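You operate a simulated robot arm through the tools that you are given. There is no shell and no other tool.

The job below is to be done with a simulated two-armed robot. You get a single attempt, and the scene is never put back.

JOB
Pick up the orange scoop from the upper wall shelf by the green door with one hand, pass it to the other hand and put it on the top of the low steel bench.

Only the result counts: the job must be done as asked and must still hold three seconds after the hand-in. Knocking over, shifting, dropping, spilling or breaking anything else fails it.

ROBOT AND FRAMES
Two 7-joint arms with two-finger parallel grippers on one trunk, on a base that moves. Base frame: it is fixed to the floor where the robot stands at the start and does not move with it; the origin is under the middle of the robot, x ahead of it, y to its left, z up. Units: cm, degrees, N and s.
The left shoulder is at the start at [5, 16.8, 110.7], the right one opposite. Each reaches about 79 cm from its shoulder. Places, roughly: orange scoop [-175, 200, 125]; top of the low steel bench [10, 190, 60]. Payload 1.57 kg a hand.
Tool frame (each hand has its own): the origin (TCP) lies between the finger pads and is the grasp point; the fingertips stand 3 cm ahead of it; z points along the fingers, y is the line along which they close. The gripper opens to 8 cm. The fingers are 1.7 cm wide and 1.2 cm thick; the gripper's body (4 by 8.2 cm) begins 8 cm behind the TCP.
Orientation is that of the tool frame in the base frame, as [roll, pitch, yaw] about the fixed x, y, z axes, in that order (R = Rz(yaw) Ry(pitch) Rx(roll)). With the fingers straight down and closing along the base's y, the tool's x points along the base's -x, its y along +y and its z along -z.

CONTROLS
- The arms move only by the tool send_rows. It takes "left_rows", "right_rows" or both (then of equal length, played together; a hand with none holds still); each is a list of rows, each an object of numbers (a shift or turn left out is 0, a gripper value left out holds the last): "tx", "ty", "tz": the shift along the base's x, y, z in units of 50 mm (1.0 is 50 mm); "wx", "wy", "wz": the turn, a rotation vector about the base's x, y, z in units of 5 degrees (1.0 is 5 degrees). In form: [{"tx": .., "ty": .., "tz": .., "wx": .., "wy": .., "wz": ..}, ...]. A call has 1 to 20 rows; each row shifts and turns the commanded pose from where the row before left it. "left_hand" and "right_hand" are, for a hand that has rows, the gripper command, from -1 (shut) to 1 (fully open), values between in proportion, set as the call begins (left out, the last holds). A call with a number of a shift or a turn outside -1 to 1 is refused whole. A row lasts 0.2 s, in which the tool goes at most 5 cm and 8.6 degrees; a call with a longer step from one row to the next is refused whole, and so is a gripper value outside its range. Where a pose cannot be reached the arm comes as near as it can. A force on the tool above 40 N (or 10 N above the force at the start of the call, whichever is more), or a blocked arm, ends the call early, and 0.2 s more pass. The fingers move at their own pace (about 4.5 cm/s each) and stop on an object; they squeeze with about 32 N. The grip force told is the motor's: it shows also when the fingers shut on nothing. Time passes only in rows, and 0.2 s behind the last, so rows that do not move let the fingers close. The reply holds the time, the measured pose of the TCP, the force on the tool along the base axes, the opening and the grip force, in the units named above and with some noise, with the torque about the TCP (base axes, N m) and any sound that the robot's microphone picked up.
- Cameras (640 x 400 px; columns grow to the right, rows downward): "scene" is now at [13.13, 0.32, 133.23]; the picture's right is [0.04, -1.00, 0.00], its down [-0.42, -0.02, -0.91] and it looks along [0.90, 0.04, -0.42] (base axes); focal length 254 px, centre (320, 200). "left" rides on the left gripper at [7.2, 0.7, -12.2] in its tool frame; the picture's right is [-0.09, 1.00, 0.00], its down [-0.84, -0.08, -0.54] and it looks along [-0.54, -0.05, 0.84] (tool axes); focal length 238 px, centre (320, 200). "right" rides on the right gripper at [7.2, -0.7, -12.2] in its tool frame; the picture's right is [0.09, 1.00, 0.00], its down [-0.84, 0.08, -0.54] and it looks along [-0.54, 0.05, 0.84] (tool axes); focal length 238 px, centre (320, 200). There is no depth. A picture from a camera that has moved, and an enlarged one, comes with that camera's place and axes in the base frame and with its lens.
- snapshot(camera): a new picture of that camera. No time passes.
- raise_lower(by): slides the trunk up (or, below 0, down) by that many cm; the arms and the scene camera ride with it, the base frame stays. It gives what a move gives, with no picture.
- base_move(legs): drives the robot by 1 to 6 legs, each [ahead, left, turn to the left] in cm, cm and degrees, along the robot's own axes; the way and the turn of a leg run together, so that a leg with both is an arc; at most 150 cm and 180 degrees a leg. The arms and the cameras ride along, it lands a little off, and it stops where it bumps. It gives what a move gives.
- turn_head(pan, tilt): turns the head with the scene camera to pan (to the left, within 80 degrees either way) and tilt (down, from -29 to 69), counted from straight ahead of the robot. It gives what a move gives.
- enlarge(camera, box): a new picture of the part [left, top, right, bottom] of that camera's present view, enlarged. No time passes.
- finish_job(): hands the job in; it is judged then, once.

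Nothing tells you exact positions but the pictures and the camera data. Unless the task says otherwise, let go and move clear before handing in.

The tools are called after "Call:" by a JSON object that holds its "op" and its "data". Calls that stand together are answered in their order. send_rows: Moves the arms, as the interface text tells. Its arguments: {"type":"object","properties":{"left_rows":{"type":"array"},"left_hand":{"type":"number"},"right_rows":{"type":"array"},"right_hand":{"type":"number"}},"required":[]} The other tools are called the same way: raise_lower (by) moves the trunk up or down; base_move (legs) drives the base; turn_head (pan, tilt) turns the head that bears the scene camera; snapshot (camera) takes a picture; enlarge (camera, box) takes an enlarged picture of a part of a camera's view; finish_job () hands the job in.

At the start:

```text
clock: 0.0
left_tool_pos: [38.64, 14.1, 116.24]
left_tcp_rot: [-180.0, 0.0, -179.8]
left_contact_force: [0.0, -0.4, 0.1]
left_ft_torque: [-0.01, 0.0, 0.01]
left_width: 7.99
left_grip_force: 0.0
right_tool_pos: [38.05, -15.58, 123.96]
right_tcp_rot: [179.9, -0.1, 179.9]
right_contact_force: [-0.5, 0.3, 0.4]
right_ft_torque: [0.01, 0.04, 0.0]
right_width: 8.0
right_grip_force: 0.1
trunk travel left (down, up): [-27.5, 16.8]
robot x, y, heading: [-0.04, 0.09, -0.0]
head pan, tilt (commanded): [2.4, 25.1]
```

scene: 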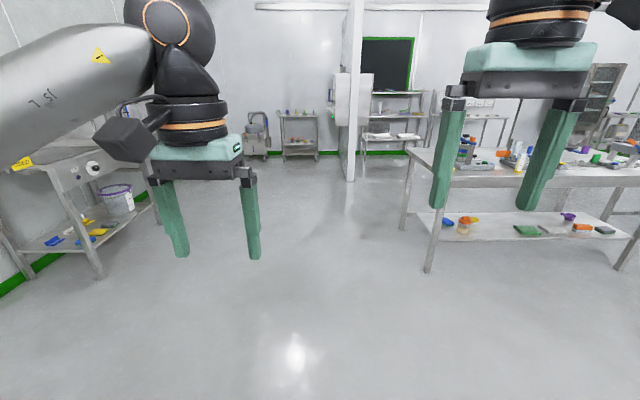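
right: 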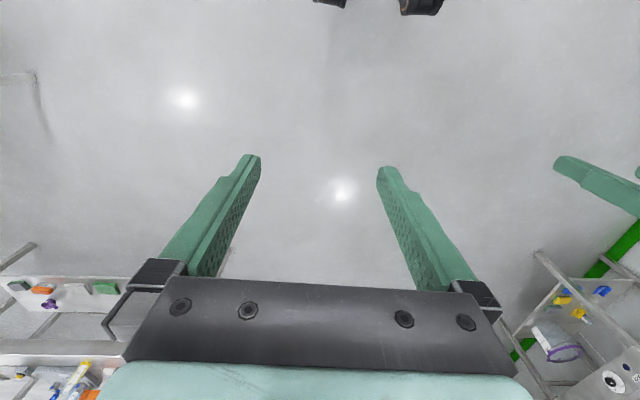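
left: 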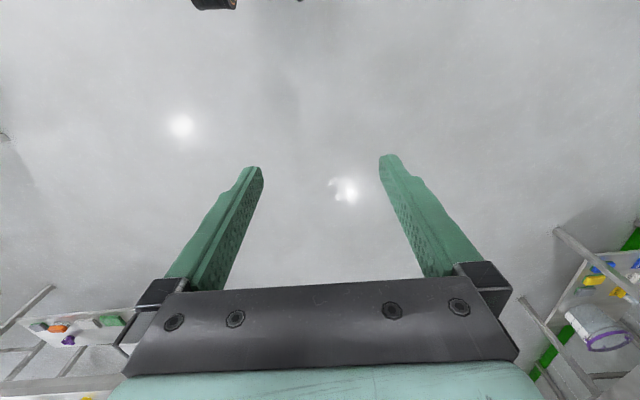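

I see the room ahead of the robot, with a table on the left and a bench on the right. The scoop should be behind and to the left and the low bench to the left, so I turn the head to look there.

Call:
{"op": "turn_head", "data": {"pan": 80, "tilt": 15}}

```text
clock: 1.5
left_tool_pos: [38.6, 14.0, 116.23]
left_tcp_rot: [-180.0, 0.0, -179.8]
left_contact_force: [0.8, 0.3, 0.1]
left_ft_torque: [0.0, -0.01, 0.01]
left_width: 7.99
left_grip_force: 0.0
right_tool_pos: [38.01, -15.58, 123.96]
right_tcp_rot: [179.9, 0.1, 179.9]
right_contact_force: [0.2, -0.4, -0.6]
right_ft_torque: [0.0, 0.0, -0.05]
right_width: 8.04
right_grip_force: 0.0
trunk travel left (down, up): [-27.5, 16.8]
robot x, y, heading: [0.21, 0.2, -0.1]
head pan, tilt (commanded): [80.0, 15.0]
```

Next I look at the view to the left.

Call:
{"op": "snapshot", "data": {"camera": "scene"}}

```text
taken
camera scene: at [5.56, 9.14, 134.87], right [0.98, -0.17, 0.0], down [-0.05, -0.25, -0.97], along [0.17, 0.95, -0.26], focal length 254 px, centre (320, 200)
```

scene: 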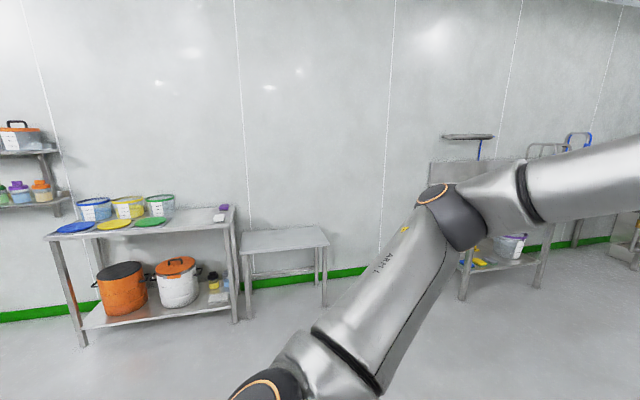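

The empty low bench stands in the middle of the wall, with a table to its left and the wall shelves at far left. I turn the base to the left to see the shelf.

Call:
{"op": "base_move", "data": {"legs": [[0, 0, 110]]}}

Call:
{"op": "turn_head", "data": {"pan": 20, "tilt": 10}}

Call:
{"op": "snapshot", "data": {"camera": "scene"}}

```text
clock: 6.4
left_tool_pos: [-25.56, 32.3, 116.26]
left_tcp_rot: [180.0, 0.0, -71.6]
left_contact_force: [-1.0, 0.1, 0.3]
left_ft_torque: [0.02, 0.04, 0.0]
left_width: 8.01
left_grip_force: 0.1
right_tool_pos: [2.8, 40.91, 124.05]
right_tcp_rot: [180.0, 0.0, -71.7]
right_contact_force: [0.3, 1.1, -0.1]
right_ft_torque: [-0.01, -0.02, -0.01]
right_width: 7.99
right_grip_force: 0.1
trunk travel left (down, up): [-27.5, 16.8]
robot x, y, heading: [-0.24, 0.36, 108.1]
head pan, tilt (commanded): [80.0, 15.0]
```

```text
clock: 7.7
left_tool_pos: [-25.43, 32.24, 116.32]
left_tcp_rot: [-180.0, -0.1, -71.7]
left_contact_force: [0.1, 0.0, -0.3]
left_ft_torque: [-0.01, -0.01, 0.01]
left_width: 7.98
left_grip_force: 0.1
right_tool_pos: [2.78, 41.02, 123.84]
right_tcp_rot: [179.9, 0.0, -71.7]
right_contact_force: [-0.5, -0.4, -0.3]
right_ft_torque: [0.0, -0.01, -0.01]
right_width: 7.99
right_grip_force: 0.0
trunk travel left (down, up): [-27.5, 16.8]
robot x, y, heading: [-0.03, 0.01, 108.5]
head pan, tilt (commanded): [20.0, 10.0]
```

```text
taken
camera scene: at [-7.1, 11.03, 135.68], right [0.78, 0.62, 0.0], down [0.11, -0.14, -0.98], along [-0.61, 0.77, -0.17], focal length 254 px, centre (320, 200)
```

scene: 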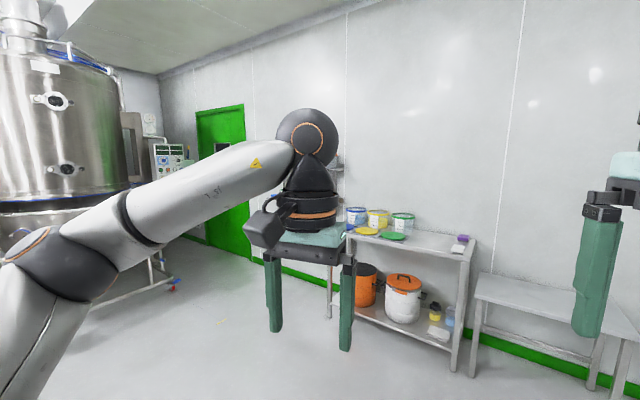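

The left arm blocks my view of the shelf, and the floor between here and the shelf is free. I square up to the wall and drive nearer to the shelf.

Call:
{"op": "base_move", "data": {"legs": [[0, 0, -18.5], [40, 0, 0], [0, 120, 0]]}}

Call:
{"op": "turn_head", "data": {"pan": 15, "tilt": 5}}

Call:
{"op": "snapshot", "data": {"camera": "scene"}}

```text
clock: 21.6
left_tool_pos: [-133.14, 80.55, 116.18]
left_tcp_rot: [179.9, 0.0, -91.2]
left_contact_force: [0.1, 0.1, -0.2]
left_ft_torque: [-0.01, 0.02, 0.0]
left_width: 8.0
left_grip_force: 0.2
right_tool_pos: [-103.54, 79.3, 124.09]
right_tcp_rot: [179.9, 0.0, -91.4]
right_contact_force: [0.1, 1.1, 0.0]
right_ft_torque: [0.04, -0.01, -0.01]
right_width: 8.0
right_grip_force: 0.1
trunk travel left (down, up): [-27.5, 16.8]
robot x, y, heading: [-120.0, 41.85, 88.8]
head pan, tilt (commanded): [20.0, 10.0]
```

```text
clock: 22.3
left_tool_pos: [-133.13, 80.57, 116.29]
left_tcp_rot: [180.0, 0.0, -91.3]
left_contact_force: [0.4, 0.2, 0.1]
left_ft_torque: [0.01, 0.02, -0.02]
left_width: 8.0
left_grip_force: 0.0
right_tool_pos: [-103.47, 79.33, 124.09]
right_tcp_rot: [179.9, 0.0, -91.4]
right_contact_force: [-0.1, -0.5, -0.3]
right_ft_torque: [-0.01, 0.0, 0.0]
right_width: 7.99
right_grip_force: 0.1
trunk travel left (down, up): [-27.5, 16.8]
robot x, y, heading: [-119.93, 41.83, 88.6]
head pan, tilt (commanded): [15.0, 5.0]
```

```text
taken
camera scene: at [-122.11, 54.57, 136.48], right [0.97, 0.24, 0.0], down [0.02, -0.09, -1.0], along [-0.24, 0.97, -0.09], focal length 254 px, centre (320, 200)
```

scene: 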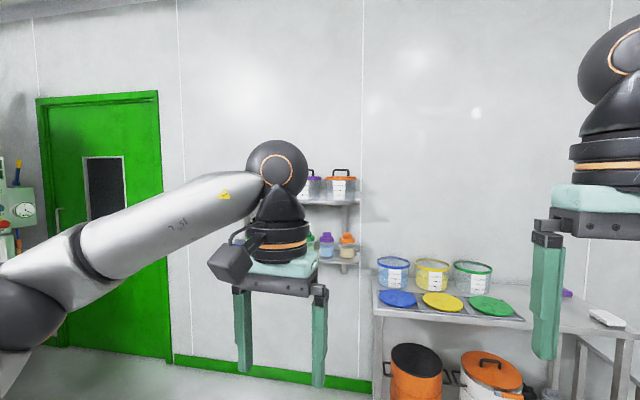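

The shelf has two levels and is still hidden behind the left hand. I shift further to the left so that it lies between the hands.

Call:
{"op": "base_move", "data": {"legs": [[0, 50, 1.3]]}}

Call:
{"op": "turn_head", "data": {"pan": 0, "tilt": 5}}

Call:
{"op": "snapshot", "data": {"camera": "scene"}}

```text
clock: 27.3
left_tool_pos: [-184.85, 80.79, 116.22]
left_tcp_rot: [179.9, -0.1, -89.7]
left_contact_force: [0.3, -0.9, 0.1]
left_ft_torque: [0.01, -0.02, 0.02]
left_width: 8.01
left_grip_force: 0.1
right_tool_pos: [-155.32, 80.32, 123.92]
right_tcp_rot: [179.9, 0.0, -89.8]
right_contact_force: [0.5, -0.4, 0.7]
right_ft_torque: [-0.02, -0.02, 0.01]
right_width: 8.0
right_grip_force: 0.1
trunk travel left (down, up): [-27.5, 16.8]
robot x, y, heading: [-170.81, 42.27, 89.9]
head pan, tilt (commanded): [15.0, 5.0]
```

```text
clock: 28.0
left_tool_pos: [-184.88, 80.79, 116.24]
left_tcp_rot: [180.0, 0.1, -89.7]
left_contact_force: [-0.2, 0.0, -0.4]
left_ft_torque: [-0.03, -0.03, 0.02]
left_width: 8.01
left_grip_force: 0.1
right_tool_pos: [-155.22, 80.31, 123.95]
right_tcp_rot: [179.9, 0.1, -89.8]
right_contact_force: [0.6, -0.2, -0.4]
right_ft_torque: [-0.01, -0.01, -0.03]
right_width: 7.98
right_grip_force: 0.0
trunk travel left (down, up): [-27.5, 16.8]
robot x, y, heading: [-170.73, 41.97, 90.6]
head pan, tilt (commanded): [0.0, 5.0]
```

```text
taken
camera scene: at [-170.83, 55.32, 136.49], right [1.0, 0.0, 0.0], down [0.0, -0.09, -1.0], along [0.0, 1.0, -0.09], focal length 254 px, centre (320, 200)
```

scene: 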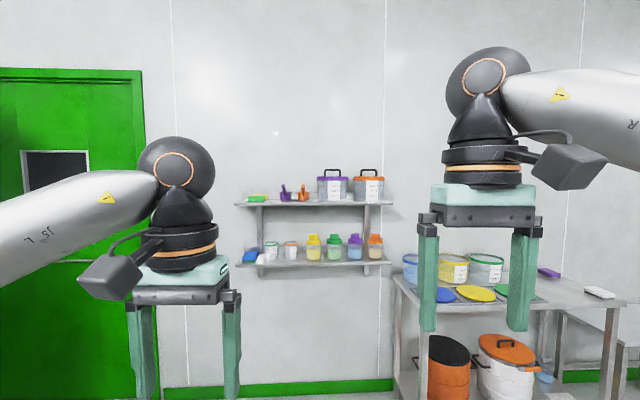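

Now the upper shelf is clear between the hands, with small orange and purple items near the middle of it. I take a closer look.

Call:
{"op": "enlarge", "data": {"camera": "scene", "box": [230, 160, 400, 266]}}

Call:
{"op": "enlarge", "data": {"camera": "scene", "box": [240, 170, 330, 220]}}

```text
3.76 times, centred on (315, 213) of scene
camera zoom: at [-170.83, 55.32, 136.49], right [1.0, 0.0, 0.0], down [0.0, -0.09, -1.0], along [0.0, 1.0, -0.09], focal length 957 px, centre (339, 151)
```

zoom: 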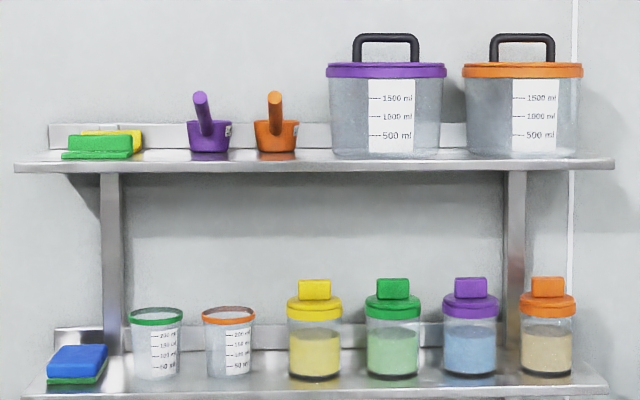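

```text
7.11 times, centred on (285, 195) of scene
camera zoom: at [-170.83, 55.32, 136.49], right [1.0, 0.0, 0.0], down [0.0, -0.09, -1.0], along [0.0, 1.0, -0.09], focal length 1807 px, centre (569, 236)
```

zoom: 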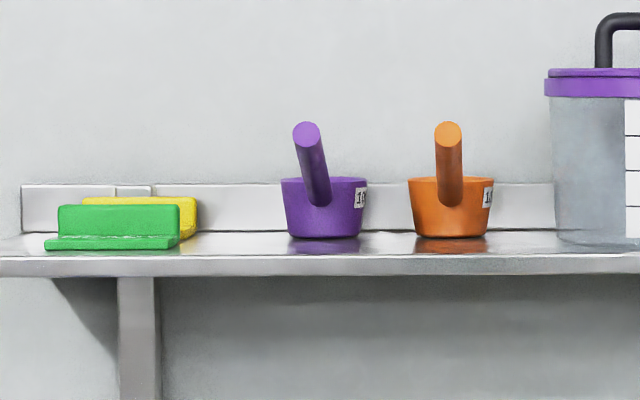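

The orange scoop stands between the purple scoop and the purple-lidded bucket, about x -180, y 197, with its handle slanting up towards me. I drive nearer and look again to fix its position.

Call:
{"op": "base_move", "data": {"legs": [[60, 0, -0.5]]}}

Call:
{"op": "snapshot", "data": {"camera": "scene"}}

Call:
{"op": "snapshot", "data": {"camera": "left"}}

```text
clock: 31.5
left_tool_pos: [-184.58, 141.5, 116.2]
left_tcp_rot: [-179.9, 0.0, -90.1]
left_contact_force: [0.3, -0.5, -0.4]
left_ft_torque: [-0.04, 0.0, 0.0]
left_width: 7.99
left_grip_force: 0.0
right_tool_pos: [-154.86, 140.78, 124.14]
right_tcp_rot: [179.8, 0.0, -90.3]
right_contact_force: [0.0, -0.6, -0.1]
right_ft_torque: [0.02, 0.0, 0.03]
right_width: 7.98
right_grip_force: 0.0
trunk travel left (down, up): [-27.5, 16.8]
robot x, y, heading: [-170.68, 102.7, 89.8]
head pan, tilt (commanded): [0.0, 5.0]
```

```text
taken
camera scene: at [-170.74, 115.9, 136.48], right [1.0, 0.0, 0.0], down [0.0, -0.09, -1.0], along [0.0, 1.0, -0.09], focal length 254 px, centre (320, 200)
```

scene: 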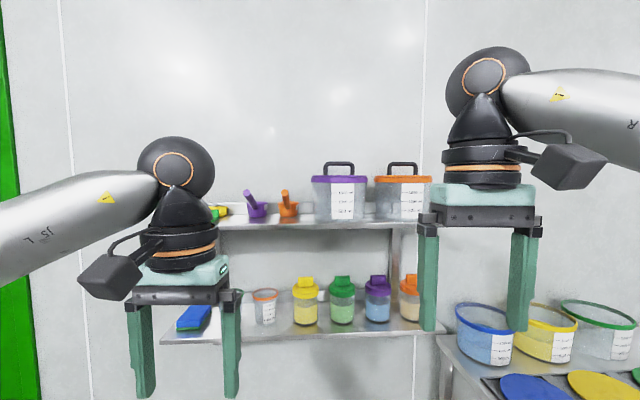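

```text
taken
camera left: at [-185.32, 134.29, 128.4], right [-1.0, 0.09, 0.0], down [0.08, 0.84, 0.54], along [0.05, 0.54, -0.84], focal length 238 px, centre (320, 200)
```

left: 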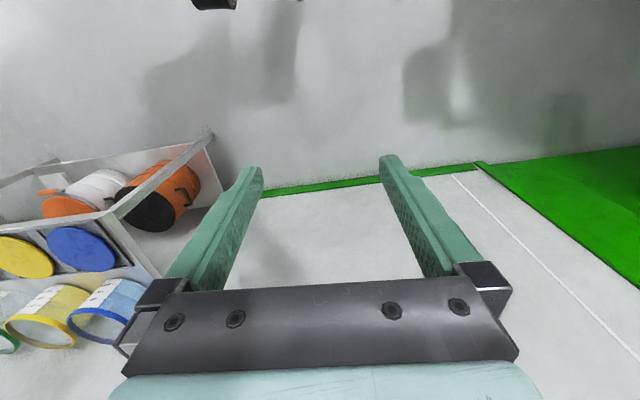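

Call:
{"op": "enlarge", "data": {"camera": "scene", "box": [200, 150, 440, 300]}}

Call:
{"op": "enlarge", "data": {"camera": "scene", "box": [210, 175, 330, 250]}}

```text
2.67 times, centred on (320, 225) of scene
camera zoom: at [-170.74, 115.9, 136.48], right [1.0, 0.0, 0.0], down [0.0, -0.09, -1.0], along [0.0, 1.0, -0.09], focal length 678 px, centre (320, 133)
```

zoom: 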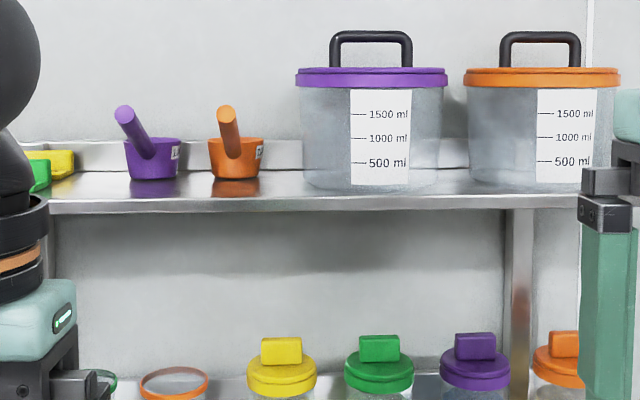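

```text
5.33 times, centred on (270, 212) of scene
camera zoom: at [-170.74, 115.9, 136.48], right [1.0, 0.0, 0.0], down [0.0, -0.09, -1.0], along [0.0, 1.0, -0.09], focal length 1355 px, centre (587, 133)
```

zoom: 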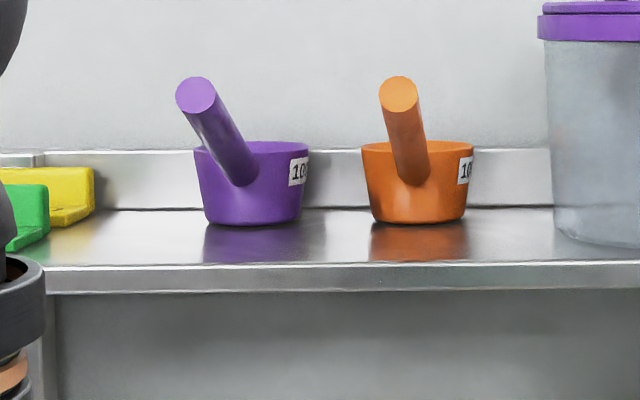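

The handle tip is about (-179.5, 181, 133) and the shelf top at z ≈ 124 with its front edge near y 182. I raise the trunk to get a second view from higher up and measure the handle better.

Call:
{"op": "raise_lower", "data": {"by": 15}}

Call:
{"op": "turn_head", "data": {"pan": 5, "tilt": 20}}

Call:
{"op": "snapshot", "data": {"camera": "scene"}}

```text
clock: 33.2
left_tool_pos: [-184.66, 141.47, 131.33]
left_tcp_rot: [180.0, -0.1, -90.0]
left_contact_force: [0.5, -0.1, 0.7]
left_ft_torque: [-0.01, -0.03, -0.02]
left_width: 7.99
left_grip_force: 0.2
right_tool_pos: [-155.06, 140.58, 139.07]
right_tcp_rot: [179.9, 0.0, -90.3]
right_contact_force: [0.2, 0.6, 0.6]
right_ft_torque: [0.03, 0.01, -0.02]
right_width: 7.99
right_grip_force: 0.1
trunk travel left (down, up): [-42.5, 1.8]
robot x, y, heading: [-170.9, 102.95, 89.6]
head pan, tilt (commanded): [0.0, 5.0]
```

```text
clock: 34.0
left_tool_pos: [-184.72, 141.45, 131.32]
left_tcp_rot: [180.0, 0.0, -90.1]
left_contact_force: [-0.5, 0.9, 0.1]
left_ft_torque: [0.02, 0.03, 0.0]
left_width: 8.01
left_grip_force: 0.1
right_tool_pos: [-155.01, 140.65, 138.89]
right_tcp_rot: [180.0, 0.1, -90.2]
right_contact_force: [0.1, 0.2, 0.2]
right_ft_torque: [-0.01, 0.01, -0.01]
right_width: 8.01
right_grip_force: 0.0
trunk travel left (down, up): [-42.5, 1.8]
robot x, y, heading: [-170.83, 102.4, 89.8]
head pan, tilt (commanded): [5.0, 20.0]
```

```text
taken
camera scene: at [-171.55, 115.95, 149.06], right [1.0, 0.08, 0.0], down [0.03, -0.34, -0.94], along [-0.08, 0.94, -0.34], focal length 254 px, centre (320, 200)
```

scene: 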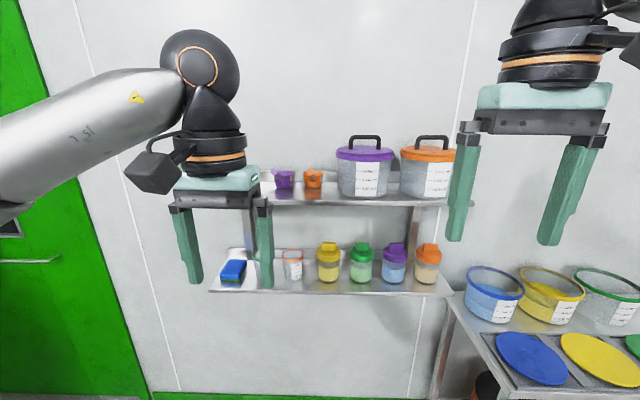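

Call:
{"op": "enlarge", "data": {"camera": "scene", "box": [260, 155, 340, 205]}}

```text
8.00 times, centred on (300, 180) of scene
camera zoom: at [-171.55, 115.95, 149.06], right [1.0, 0.08, 0.0], down [0.03, -0.34, -0.94], along [-0.08, 0.94, -0.34], focal length 2033 px, centre (480, 360)
```

zoom: 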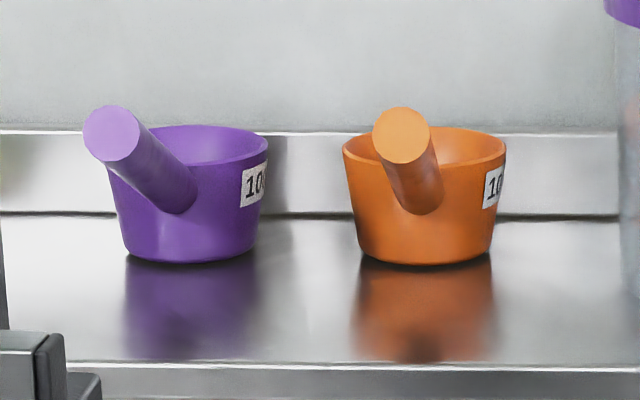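

Two views agree: handle tip ≈ (-179.9, 183.4, 132.5), handle running down about 25° to the cup front at (-180.8, 195.3, 127), handle about 2 cm thick. I now turn the left hand to point forward and 25° down, still well short of the shelf.

Call:
{"op": "send_rows", "data": {"left_rows": [{"tx": 0.085, "ty": 0.24, "tz": 0.12, "wx": 1.0}, {"tx": 0.085, "ty": 0.24, "tz": 0.12, "wx": 1.0}, {"tx": 0.085, "ty": 0.24, "tz": 0.12, "wx": 1.0}, {"tx": 0.085, "ty": 0.24, "tz": 0.12, "wx": 1.0}, {"tx": 0.085, "ty": 0.24, "tz": 0.12, "wx": 1.0}, {"tx": 0.085, "ty": 0.24, "tz": 0.12, "wx": 1.0}, {"tx": 0.085, "ty": 0.24, "tz": 0.12, "wx": 1.0}, {"tx": 0.085, "ty": 0.24, "tz": 0.12, "wx": 1.0}, {"tx": 0.085, "ty": 0.24, "tz": 0.12, "wx": 1.0}, {"tx": 0.085, "ty": 0.24, "tz": 0.12, "wx": 1.0}, {"tx": 0.085, "ty": 0.24, "tz": 0.12, "wx": 1.0}, {"tx": 0.085, "ty": 0.24, "tz": 0.12, "wx": 1.0}, {"tx": 0.085, "ty": 0.24, "tz": 0.12, "wx": 1.0}, {"wz": 0.86}, {}], "left_hand": 0.4}}

Call:
{"op": "snapshot", "data": {"camera": "left"}}

Call:
{"op": "snapshot", "data": {"camera": "scene"}}

```text
clock: 37.2
left_tool_pos: [-179.09, 156.94, 138.99]
left_tcp_rot: [179.7, 65.0, -86.0]
left_contact_force: [-0.2, -0.1, -0.3]
left_ft_torque: [0.0, 0.03, -0.04]
left_width: 5.6
left_grip_force: 0.1
right_tool_pos: [-155.06, 140.75, 138.97]
right_tcp_rot: [180.0, 0.0, -90.3]
right_contact_force: [-1.1, 0.2, -0.6]
right_ft_torque: [-0.04, -0.04, -0.01]
right_width: 8.01
right_grip_force: 0.0
trunk travel left (down, up): [-42.5, 1.8]
robot x, y, heading: [-170.65, 102.5, 89.8]
head pan, tilt (commanded): [5.0, 20.0]
```

```text
taken
camera left: at [-178.74, 142.93, 137.62], right [-1.0, -0.04, 0.09], down [0.09, -0.13, 0.99], along [-0.02, 0.99, 0.13], focal length 238 px, centre (320, 200)
```

left: 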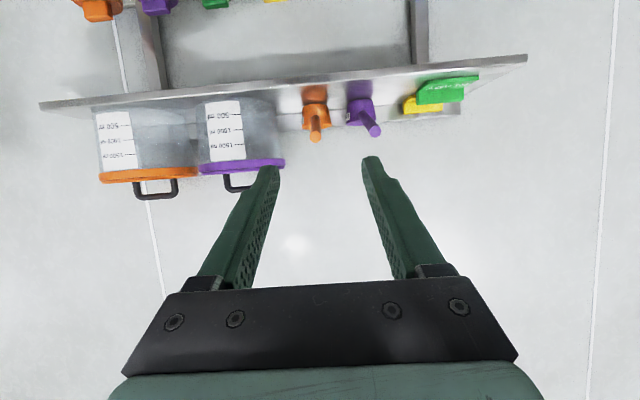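

```text
taken
camera scene: at [-171.59, 115.96, 149.05], right [1.0, 0.08, 0.0], down [0.03, -0.34, -0.94], along [-0.08, 0.94, -0.34], focal length 254 px, centre (320, 200)
```

scene: 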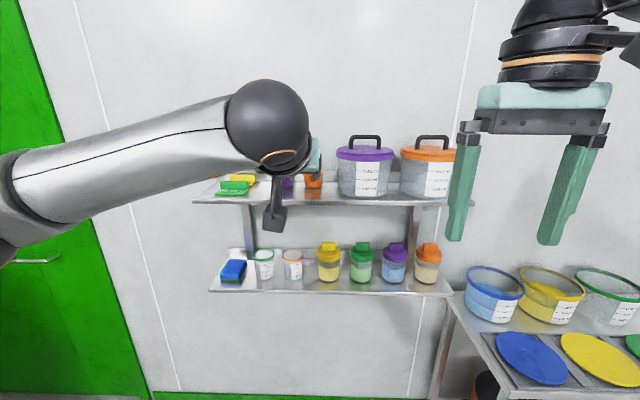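

The wrist camera confirms the handle tip at about (-179.7, 183.4, 132.4). I drive 18 cm ahead with the hand staying above and short of the handle.

Call:
{"op": "base_move", "data": {"legs": [[18, 0, 0.2]]}}

Call:
{"op": "snapshot", "data": {"camera": "left"}}

Call:
{"op": "snapshot", "data": {"camera": "scene"}}

```text
clock: 38.7
left_tool_pos: [-179.07, 175.06, 139.01]
left_tcp_rot: [179.7, 65.0, -86.0]
left_contact_force: [0.3, -0.4, 0.0]
left_ft_torque: [-0.02, 0.01, -0.02]
left_width: 5.6
left_grip_force: 0.0
right_tool_pos: [-155.09, 158.83, 139.04]
right_tcp_rot: [180.0, -0.1, -90.2]
right_contact_force: [-0.1, 0.3, -1.1]
right_ft_torque: [-0.02, 0.01, -0.01]
right_width: 8.03
right_grip_force: 0.0
trunk travel left (down, up): [-42.5, 1.8]
robot x, y, heading: [-170.77, 120.48, 90.1]
head pan, tilt (commanded): [5.0, 20.0]
```

```text
taken
camera left: at [-178.73, 160.99, 137.64], right [-1.0, -0.04, 0.09], down [0.09, -0.13, 0.99], along [-0.02, 0.99, 0.13], focal length 238 px, centre (320, 200)
```

left: 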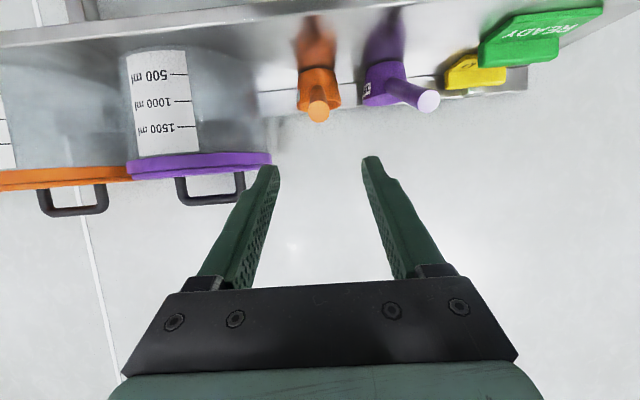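

```text
taken
camera scene: at [-171.52, 134.05, 149.05], right [1.0, 0.09, 0.0], down [0.03, -0.34, -0.94], along [-0.08, 0.94, -0.34], focal length 254 px, centre (320, 200)
```

scene: 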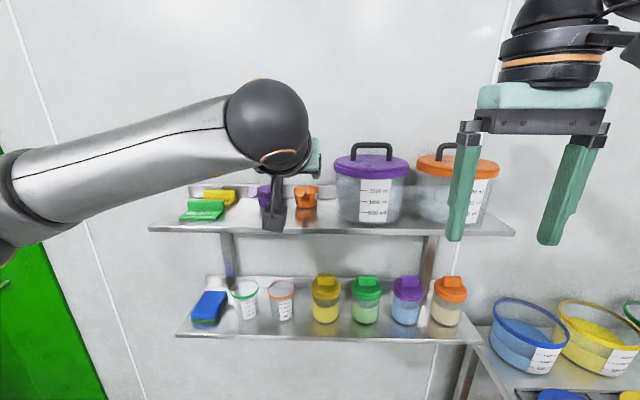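

The handle tip reads (-179.7, 183.5, 132.4) again and the hand is aligned with the handle. I move to just in front of the handle tip, on its axis, and check.

Call:
{"op": "send_rows", "data": {"left_rows": [{"tx": -0.025, "ty": 0.15, "tz": -0.2}, {"tx": -0.025, "ty": 0.15, "tz": -0.2}, {"tx": -0.025, "ty": 0.15, "tz": -0.2}, {"tx": -0.025, "ty": 0.15, "tz": -0.2}, {}], "left_hand": 0.3}}

Call:
{"op": "snapshot", "data": {"camera": "left"}}

Call:
{"op": "enlarge", "data": {"camera": "scene", "box": [230, 140, 390, 240]}}

```text
clock: 39.9
left_tool_pos: [-179.6, 178.04, 135.18]
left_tcp_rot: [179.6, 65.1, -85.9]
left_contact_force: [-0.6, 0.2, 0.3]
left_ft_torque: [0.02, -0.02, -0.01]
left_width: 5.2
left_grip_force: 0.0
right_tool_pos: [-154.97, 158.66, 138.99]
right_tcp_rot: [179.9, 0.1, -90.2]
right_contact_force: [-0.1, 0.0, -0.4]
right_ft_torque: [0.0, 0.01, 0.02]
right_width: 7.98
right_grip_force: 0.1
trunk travel left (down, up): [-42.5, 1.8]
robot x, y, heading: [-170.28, 120.96, 89.9]
head pan, tilt (commanded): [5.0, 20.0]
```

```text
taken
camera left: at [-179.25, 163.97, 133.75], right [-1.0, -0.04, 0.09], down [0.09, -0.13, 0.99], along [-0.02, 0.99, 0.13], focal length 238 px, centre (320, 200)
```

left: 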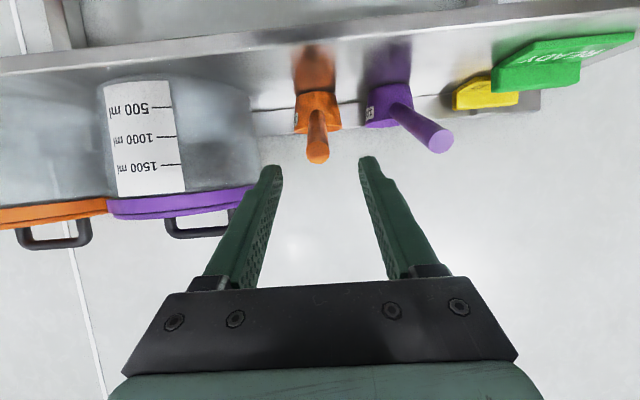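

```text
4.00 times, centred on (310, 190) of scene
camera zoom: at [-171.51, 133.96, 149.06], right [1.0, 0.09, 0.0], down [0.03, -0.34, -0.94], along [-0.08, 0.94, -0.34], focal length 1016 px, centre (360, 240)
```

zoom: 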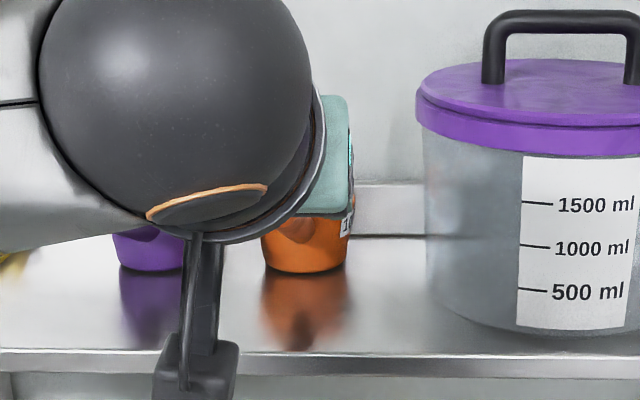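

The tip now sits between the fingertip lines, so the hand is on axis. I advance half the way along the handle and check again.

Call:
{"op": "send_rows", "data": {"left_rows": [{"tx": -0.01, "ty": 0.19, "tz": -0.088}, {"tx": -0.01, "ty": 0.19, "tz": -0.088}, {"tx": -0.01, "ty": 0.19, "tz": -0.088}, {"tx": -0.01, "ty": 0.19, "tz": -0.088}, {}]}}

Call:
{"op": "snapshot", "data": {"camera": "left"}}

```text
clock: 41.1
left_tool_pos: [-179.85, 181.77, 133.22]
left_tcp_rot: [179.6, 65.1, -86.0]
left_contact_force: [0.4, 0.1, 0.7]
left_ft_torque: [0.0, -0.01, 0.0]
left_width: 5.2
left_grip_force: 0.0
right_tool_pos: [-155.02, 158.69, 139.03]
right_tcp_rot: [179.9, 0.1, -90.2]
right_contact_force: [-0.3, -0.8, -0.4]
right_ft_torque: [0.01, -0.01, 0.0]
right_width: 8.0
right_grip_force: 0.1
trunk travel left (down, up): [-42.5, 1.8]
robot x, y, heading: [-170.52, 120.74, 89.7]
head pan, tilt (commanded): [5.0, 20.0]
```

```text
taken
camera left: at [-179.43, 167.78, 131.89], right [-1.0, -0.04, 0.09], down [0.09, -0.13, 0.99], along [-0.02, 0.99, 0.13], focal length 238 px, centre (320, 200)
```

left: 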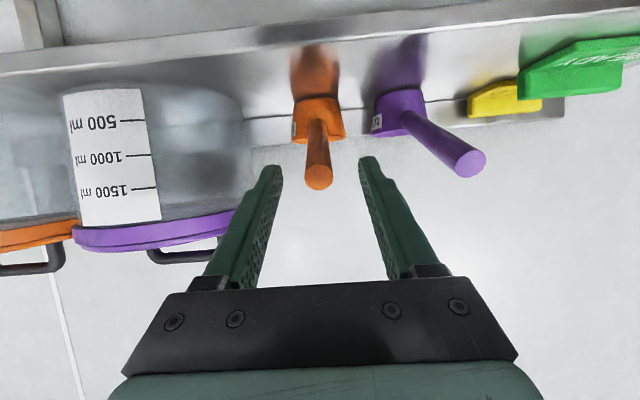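

The tip lies right on the finger axis. I advance the remaining 4 cm or so and check before closing.

Call:
{"op": "send_rows", "data": {"left_rows": [{"tx": -0.01, "ty": 0.195, "tz": -0.088}, {"tx": -0.01, "ty": 0.195, "tz": -0.088}, {"tx": -0.01, "ty": 0.195, "tz": -0.088}, {"tx": -0.01, "ty": 0.195, "tz": -0.088}, {}]}}

Call:
{"op": "snapshot", "data": {"camera": "left"}}

```text
clock: 42.3
left_tool_pos: [-179.83, 185.84, 131.53]
left_tcp_rot: [179.8, 65.1, -86.0]
left_contact_force: [-0.1, -0.1, 0.7]
left_ft_torque: [-0.01, -0.01, 0.01]
left_width: 5.21
left_grip_force: 0.1
right_tool_pos: [-154.98, 158.74, 139.11]
right_tcp_rot: [179.9, 0.1, -90.2]
right_contact_force: [-0.6, 0.0, -0.1]
right_ft_torque: [0.03, 0.0, 0.03]
right_width: 8.02
right_grip_force: 0.1
trunk travel left (down, up): [-42.5, 1.8]
robot x, y, heading: [-170.98, 120.79, 89.8]
head pan, tilt (commanded): [5.0, 20.0]
```

```text
taken
camera left: at [-179.49, 171.78, 130.15], right [-1.0, -0.04, 0.09], down [0.09, -0.13, 0.99], along [-0.02, 0.99, 0.13], focal length 238 px, centre (320, 200)
```

left: 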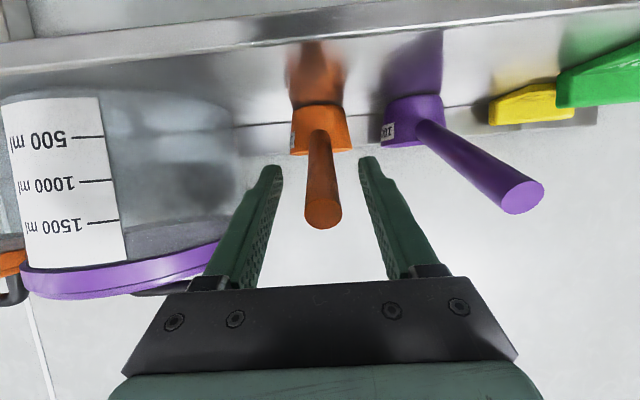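

The handle is centred between the fingers with the tip about 2 cm behind the grasp point. I close the left hand.

Call:
{"op": "send_rows", "data": {"left_rows": [{}, {}, {}, {}, {}], "left_hand": -1}}

Call:
{"op": "snapshot", "data": {"camera": "left"}}

```text
clock: 43.5
left_tool_pos: [-179.9, 185.78, 131.52]
left_tcp_rot: [179.6, 65.0, -86.0]
left_contact_force: [0.0, 0.8, 0.0]
left_ft_torque: [-0.05, 0.01, -0.03]
left_width: 1.91
left_grip_force: 32.3
right_tool_pos: [-155.06, 158.68, 139.12]
right_tcp_rot: [179.9, -0.1, -90.2]
right_contact_force: [0.5, -0.1, 0.6]
right_ft_torque: [0.01, -0.02, -0.02]
right_width: 8.01
right_grip_force: 0.1
trunk travel left (down, up): [-42.5, 1.8]
robot x, y, heading: [-170.84, 120.65, 89.7]
head pan, tilt (commanded): [5.0, 20.0]
```

```text
taken
camera left: at [-179.5, 171.78, 130.16], right [-1.0, -0.04, 0.09], down [0.09, -0.13, 0.99], along [-0.02, 0.99, 0.13], focal length 238 px, centre (320, 200)
```

left: 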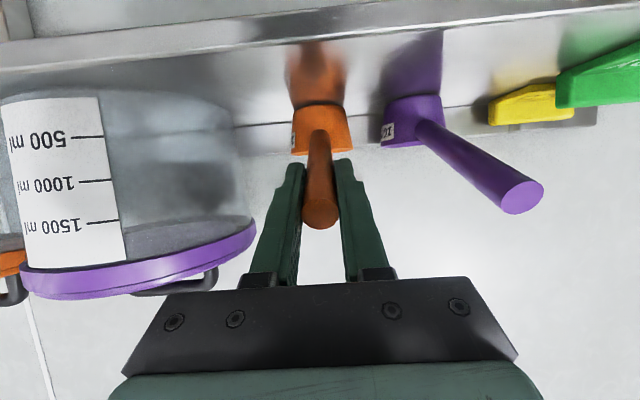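

The handle is gripped at 1.9 cm width. I lift straight up slowly.

Call:
{"op": "send_rows", "data": {"left_rows": [{"tz": 0.1}, {"tz": 0.2}, {"tz": 0.3}, {"tz": 0.3}, {"tz": 0.3}, {"tz": 0.3}, {"tz": 0.2}, {}]}}

Call:
{"op": "snapshot", "data": {"camera": "left"}}

Call:
{"op": "snapshot", "data": {"camera": "scene"}}

```text
clock: 45.3
left_tool_pos: [-180.11, 185.84, 140.0]
left_tcp_rot: [179.7, 65.0, -85.9]
left_contact_force: [-0.3, -0.2, -0.3]
left_ft_torque: [-0.06, -0.04, 0.05]
left_width: 1.91
left_grip_force: 31.6
right_tool_pos: [-155.09, 158.7, 139.09]
right_tcp_rot: [179.9, 0.1, -90.2]
right_contact_force: [-0.5, -1.0, -0.5]
right_ft_torque: [0.01, -0.03, 0.02]
right_width: 8.01
right_grip_force: 0.1
trunk travel left (down, up): [-42.5, 1.8]
robot x, y, heading: [-170.68, 120.9, 89.9]
head pan, tilt (commanded): [5.0, 20.0]
```

```text
taken
camera left: at [-179.63, 171.76, 138.65], right [-1.0, -0.04, 0.09], down [0.09, -0.13, 0.99], along [-0.02, 0.99, 0.13], focal length 238 px, centre (320, 200)
```

left: 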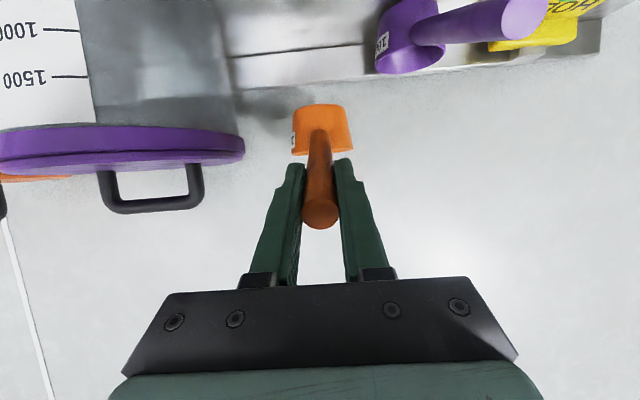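

```text
taken
camera scene: at [-171.52, 134.0, 149.05], right [1.0, 0.09, 0.0], down [0.03, -0.34, -0.94], along [-0.08, 0.94, -0.34], focal length 254 px, centre (320, 200)
```

scene: 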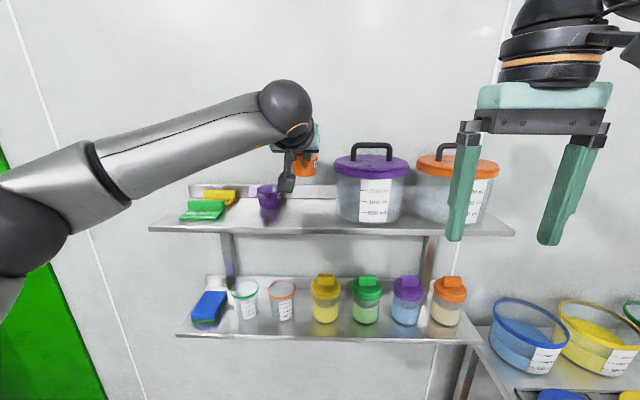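

The scoop is up and clear of the shelf with nothing else disturbed. I back away straight from the shelf.

Call:
{"op": "base_move", "data": {"legs": [[-50, 0, 0]]}}

Call:
{"op": "snapshot", "data": {"camera": "left"}}

Call:
{"op": "snapshot", "data": {"camera": "scene"}}

```text
clock: 48.2
left_tool_pos: [-179.81, 136.52, 140.02]
left_tcp_rot: [179.7, 65.0, -86.4]
left_contact_force: [0.5, 1.3, 0.1]
left_ft_torque: [-0.09, -0.02, -0.01]
left_width: 1.94
left_grip_force: 32.0
right_tool_pos: [-154.87, 109.34, 139.12]
right_tcp_rot: [179.9, 0.1, -90.6]
right_contact_force: [-0.6, -0.4, 0.4]
right_ft_torque: [-0.03, 0.03, 0.03]
right_width: 8.02
right_grip_force: 0.1
trunk travel left (down, up): [-42.5, 1.8]
robot x, y, heading: [-170.39, 71.43, 89.6]
head pan, tilt (commanded): [5.0, 20.0]
```

```text
taken
camera left: at [-179.56, 122.47, 138.64], right [-1.0, -0.03, 0.09], down [0.09, -0.13, 0.99], along [-0.02, 0.99, 0.13], focal length 238 px, centre (320, 200)
```

left: 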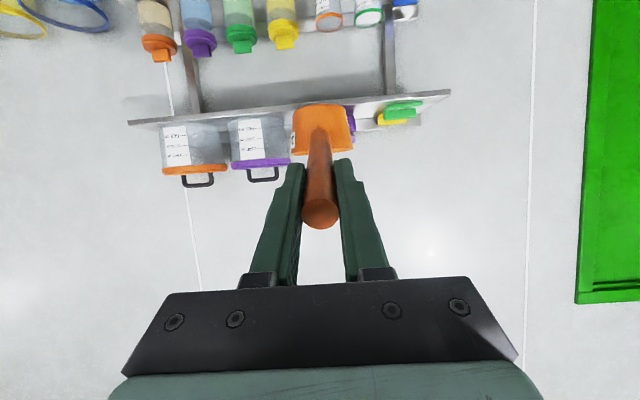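

```text
taken
camera scene: at [-171.69, 84.65, 149.06], right [1.0, 0.08, 0.0], down [0.03, -0.34, -0.94], along [-0.07, 0.94, -0.34], focal length 254 px, centre (320, 200)
```

scene: 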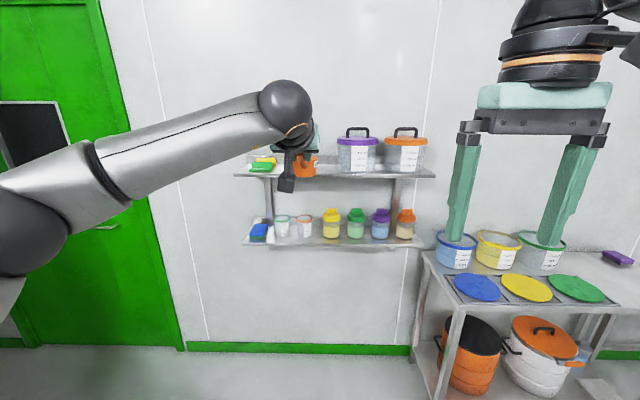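

The scoop is held level and steady by the left hand. For the handover I first swing the right hand forward and out, then bring the left hand with the scoop to the middle in front of the robot.

Call:
{"op": "send_rows", "data": {"right_rows": [{"tx": 0.17, "ty": 0.6, "tz": 0.17}, {"tx": 0.17, "ty": 0.6, "tz": 0.17}, {"tx": 0.17, "ty": 0.6, "tz": 0.17}, {"tx": 0.17, "ty": 0.6, "tz": 0.17}, {"tx": 0.17, "ty": 0.6, "tz": 0.17}, {"tx": 0.17, "ty": 0.6, "tz": 0.17}, {"tx": 0.17, "ty": 0.6, "tz": 0.17}, {"tx": 0.17, "ty": 0.6, "tz": 0.17}, {}]}}

Call:
{"op": "send_rows", "data": {"left_rows": [{"tx": 0.15, "ty": -0.26, "tz": -0.16}, {"tx": 0.15, "ty": -0.26, "tz": -0.16}, {"tx": 0.15, "ty": -0.26, "tz": -0.16}, {"tx": 0.15, "ty": -0.26, "tz": -0.16}, {"tx": 0.15, "ty": -0.26, "tz": -0.16}, {"tx": 0.15, "ty": -0.26, "tz": -0.16}, {"tx": 0.15, "ty": -0.26, "tz": -0.16}, {"tx": 0.15, "ty": -0.26, "tz": -0.16}, {"tx": 0.15, "ty": -0.26, "tz": -0.16}, {"tx": 0.15, "ty": -0.26, "tz": -0.16}, {}]}}

Call:
{"op": "turn_head", "data": {"pan": 0, "tilt": 25}}

Call:
{"op": "snapshot", "data": {"camera": "scene"}}

Call:
{"op": "snapshot", "data": {"camera": "left"}}

Call:
{"op": "snapshot", "data": {"camera": "right"}}

```text
clock: 50.2
left_tool_pos: [-179.9, 136.58, 139.95]
left_tcp_rot: [179.7, 64.9, -86.3]
left_contact_force: [-0.4, 0.5, -1.0]
left_ft_torque: [-0.06, 0.0, -0.01]
left_width: 1.89
left_grip_force: 32.4
right_tool_pos: [-150.04, 122.22, 139.0]
right_tcp_rot: [179.9, 0.2, -90.4]
right_contact_force: [-0.2, 0.5, -0.1]
right_ft_torque: [-0.01, 0.0, 0.0]
right_width: 8.03
right_grip_force: 0.1
right hand out of reach, approached as far as the arm can: row 4, 5, 6, 7, 8
trunk travel left (down, up): [-42.5, 1.8]
robot x, y, heading: [-171.24, 71.55, 89.6]
head pan, tilt (commanded): [5.0, 20.0]
```

```text
clock: 52.6
left_tool_pos: [-172.36, 123.39, 132.06]
left_tcp_rot: [179.7, 65.0, -86.4]
left_contact_force: [-0.3, 0.1, -0.2]
left_ft_torque: [-0.07, 0.01, 0.0]
left_width: 1.92
left_grip_force: 31.8
right_tool_pos: [-150.0, 122.3, 138.92]
right_tcp_rot: [179.9, 0.3, -90.5]
right_contact_force: [0.1, 0.1, -0.1]
right_ft_torque: [0.02, 0.01, 0.0]
right_width: 8.03
right_grip_force: 0.1
trunk travel left (down, up): [-42.5, 1.8]
robot x, y, heading: [-170.93, 71.38, 89.5]
head pan, tilt (commanded): [5.0, 20.0]
```

```text
clock: 53.3
left_tool_pos: [-172.26, 123.47, 131.97]
left_tcp_rot: [179.7, 64.9, -86.3]
left_contact_force: [0.6, -0.5, -1.6]
left_ft_torque: [-0.08, -0.04, 0.02]
left_width: 1.9
left_grip_force: 32.1
right_tool_pos: [-150.01, 122.25, 139.02]
right_tcp_rot: [179.9, 0.2, -90.5]
right_contact_force: [0.3, -0.9, -0.4]
right_ft_torque: [0.0, 0.03, -0.02]
right_width: 7.97
right_grip_force: 0.0
trunk travel left (down, up): [-42.5, 1.8]
robot x, y, heading: [-170.69, 71.49, 89.7]
head pan, tilt (commanded): [0.0, 25.0]
```

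```text
taken
camera scene: at [-170.88, 84.61, 148.25], right [1.0, -0.01, 0.0], down [0.0, -0.42, -0.91], along [0.01, 0.91, -0.42], focal length 254 px, centre (320, 200)
```

scene: 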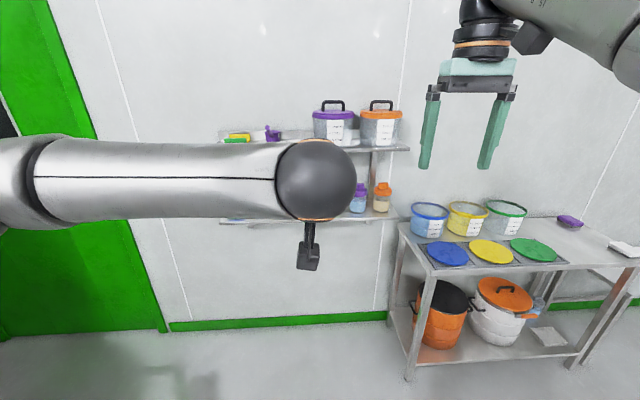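

```text
taken
camera left: at [-172.02, 109.44, 130.56], right [-1.0, -0.03, 0.09], down [0.09, -0.13, 0.99], along [-0.02, 0.99, 0.13], focal length 238 px, centre (320, 200)
```

left: 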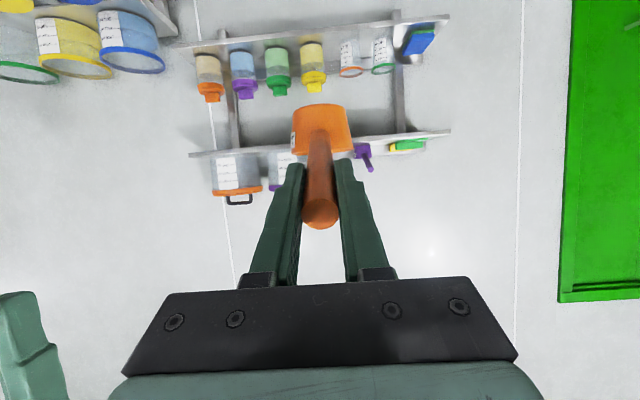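

```text
taken
camera right: at [-149.5, 114.92, 151.25], right [-1.0, -0.08, 0.0], down [-0.07, 0.84, 0.54], along [-0.05, 0.54, -0.84], focal length 238 px, centre (320, 200)
```

right: 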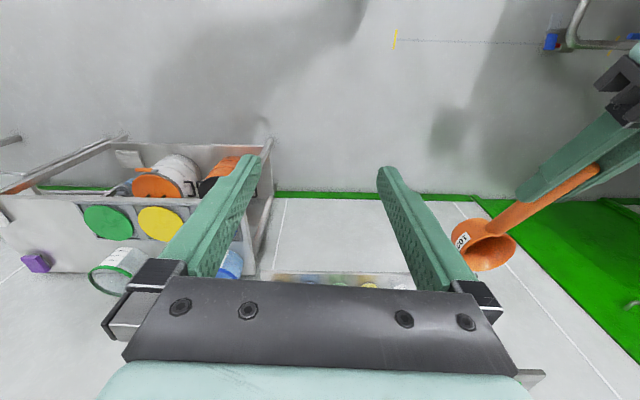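

The right hand can't reach farther forward at that height with fingers down, so the handover should be lower. I lower the left hand with the scoop to about z 113 and a bit to the right.

Call:
{"op": "send_rows", "data": {"left_rows": [{"tz": -0.4}, {"tz": -0.4}, {"tx": 0.2, "ty": -0.04, "tz": -0.38}, {"tx": 0.2, "ty": -0.04, "tz": -0.38}, {"tx": 0.2, "ty": -0.04, "tz": -0.38}, {"tx": 0.2, "ty": -0.04, "tz": -0.38}, {"tx": 0.2, "ty": -0.04, "tz": -0.38}, {"tx": 0.2, "ty": -0.04, "tz": -0.38}, {"tx": 0.2, "ty": -0.04, "tz": -0.38}, {"tx": 0.2, "ty": -0.04, "tz": -0.38}, {}]}}

Call:
{"op": "snapshot", "data": {"camera": "scene"}}

Call:
{"op": "snapshot", "data": {"camera": "right"}}

```text
clock: 55.7
left_tool_pos: [-164.26, 121.77, 112.91]
left_tcp_rot: [179.7, 64.9, -86.2]
left_contact_force: [-0.4, -0.4, 0.2]
left_ft_torque: [-0.08, -0.02, 0.01]
left_width: 1.91
left_grip_force: 31.5
right_tool_pos: [-149.94, 122.12, 139.03]
right_tcp_rot: [179.9, 0.2, -90.6]
right_contact_force: [-1.0, -0.5, 0.5]
right_ft_torque: [-0.02, 0.03, -0.02]
right_width: 7.99
right_grip_force: 0.0
trunk travel left (down, up): [-42.5, 1.8]
robot x, y, heading: [-170.9, 71.3, 89.6]
head pan, tilt (commanded): [0.0, 25.0]
```

```text
taken
camera scene: at [-170.9, 84.61, 148.24], right [1.0, -0.01, 0.0], down [0.0, -0.42, -0.91], along [0.01, 0.91, -0.42], focal length 254 px, centre (320, 200)
```

scene: 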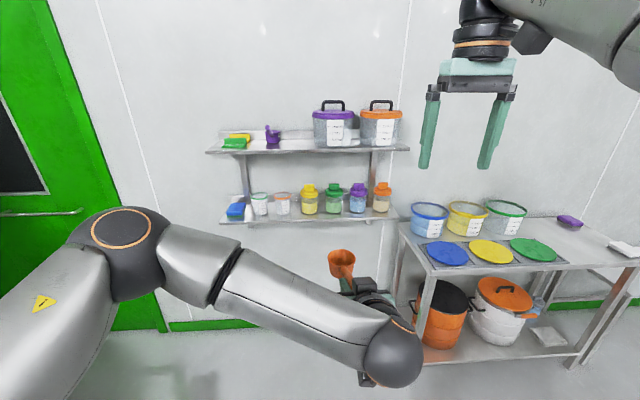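

```text
taken
camera right: at [-149.53, 114.92, 151.25], right [-1.0, -0.08, 0.0], down [-0.07, 0.84, 0.54], along [-0.05, 0.54, -0.84], focal length 238 px, centre (320, 200)
```

right: 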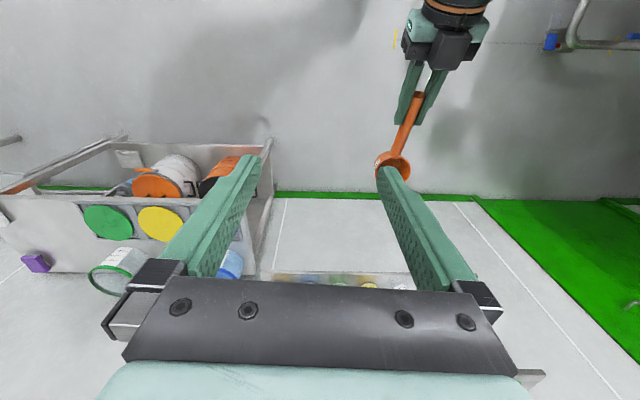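

Now both the handle and the cup are clearly in view, and the grasp point for the right hand on the handle is about (-164.7, 128.4, 109.8). I bring the right hand above it.

Call:
{"op": "send_rows", "data": {"right_rows": [{"tx": -0.29, "ty": 0.0, "tz": -0.36, "wz": 0.088}, {"tx": -0.29, "ty": 0.0, "tz": -0.36, "wz": 0.088}, {"tx": -0.29, "ty": 0.1, "tz": -0.36, "wz": 0.088}, {"tx": -0.29, "ty": 0.14, "tz": -0.36, "wz": 0.088}, {"tx": -0.29, "ty": 0.17, "tz": -0.36, "wz": 0.088}, {"tx": -0.29, "ty": 0.17, "tz": -0.36, "wz": 0.088}, {"tx": -0.29, "ty": 0.17, "tz": -0.36, "wz": 0.088}, {"tx": -0.29, "ty": 0.17, "tz": -0.36, "wz": 0.088}, {"tx": -0.29, "ty": 0.17, "tz": -0.36, "wz": 0.088}, {"tx": -0.29, "ty": 0.17, "tz": -0.36, "wz": 0.088}, {}], "right_hand": 1}}

Call:
{"op": "snapshot", "data": {"camera": "scene"}}

Call:
{"op": "snapshot", "data": {"camera": "right"}}

Call:
{"op": "snapshot", "data": {"camera": "left"}}

```text
clock: 58.1
left_tool_pos: [-164.27, 121.82, 112.83]
left_tcp_rot: [179.7, 65.0, -86.4]
left_contact_force: [1.2, -0.6, -0.6]
left_ft_torque: [-0.05, 0.02, -0.01]
left_width: 1.89
left_grip_force: 31.5
right_tool_pos: [-164.46, 128.36, 120.84]
right_tcp_rot: [179.9, 0.0, -86.0]
right_contact_force: [-0.7, -0.1, -0.3]
right_ft_torque: [0.01, 0.02, 0.0]
right_width: 7.98
right_grip_force: 0.1
trunk travel left (down, up): [-42.5, 1.8]
robot x, y, heading: [-170.66, 71.28, 89.7]
head pan, tilt (commanded): [0.0, 25.0]
```

```text
taken
camera scene: at [-170.84, 84.59, 148.25], right [1.0, -0.01, 0.0], down [0.0, -0.42, -0.91], along [0.01, 0.91, -0.42], focal length 254 px, centre (320, 200)
```

scene: 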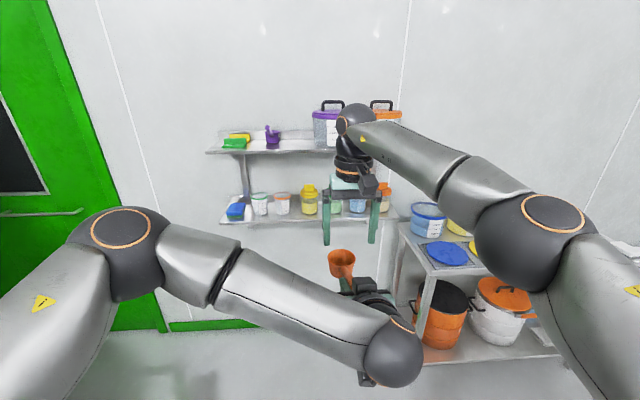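

```text
taken
camera right: at [-163.37, 121.3, 133.08], right [-0.99, -0.16, 0.0], down [-0.13, 0.83, 0.54], along [-0.09, 0.54, -0.84], focal length 238 px, centre (320, 200)
```

right: 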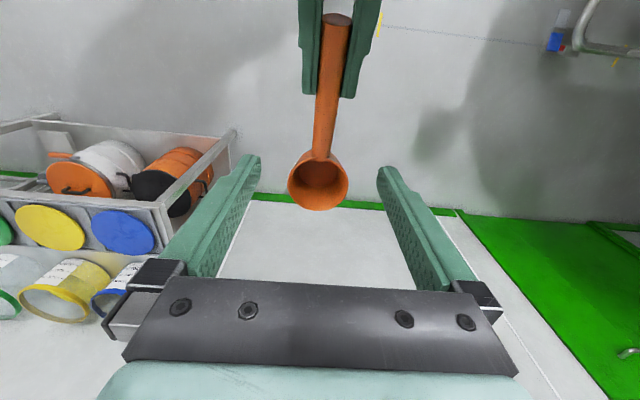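

```text
taken
camera left: at [-163.98, 107.79, 111.51], right [-1.0, -0.03, 0.09], down [0.09, -0.13, 0.99], along [-0.02, 0.99, 0.13], focal length 238 px, centre (320, 200)
```

left: 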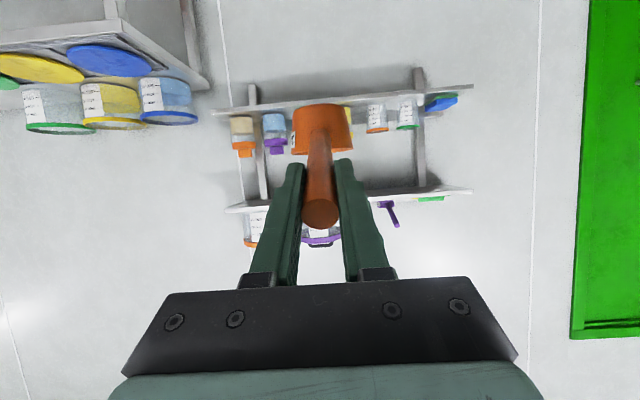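

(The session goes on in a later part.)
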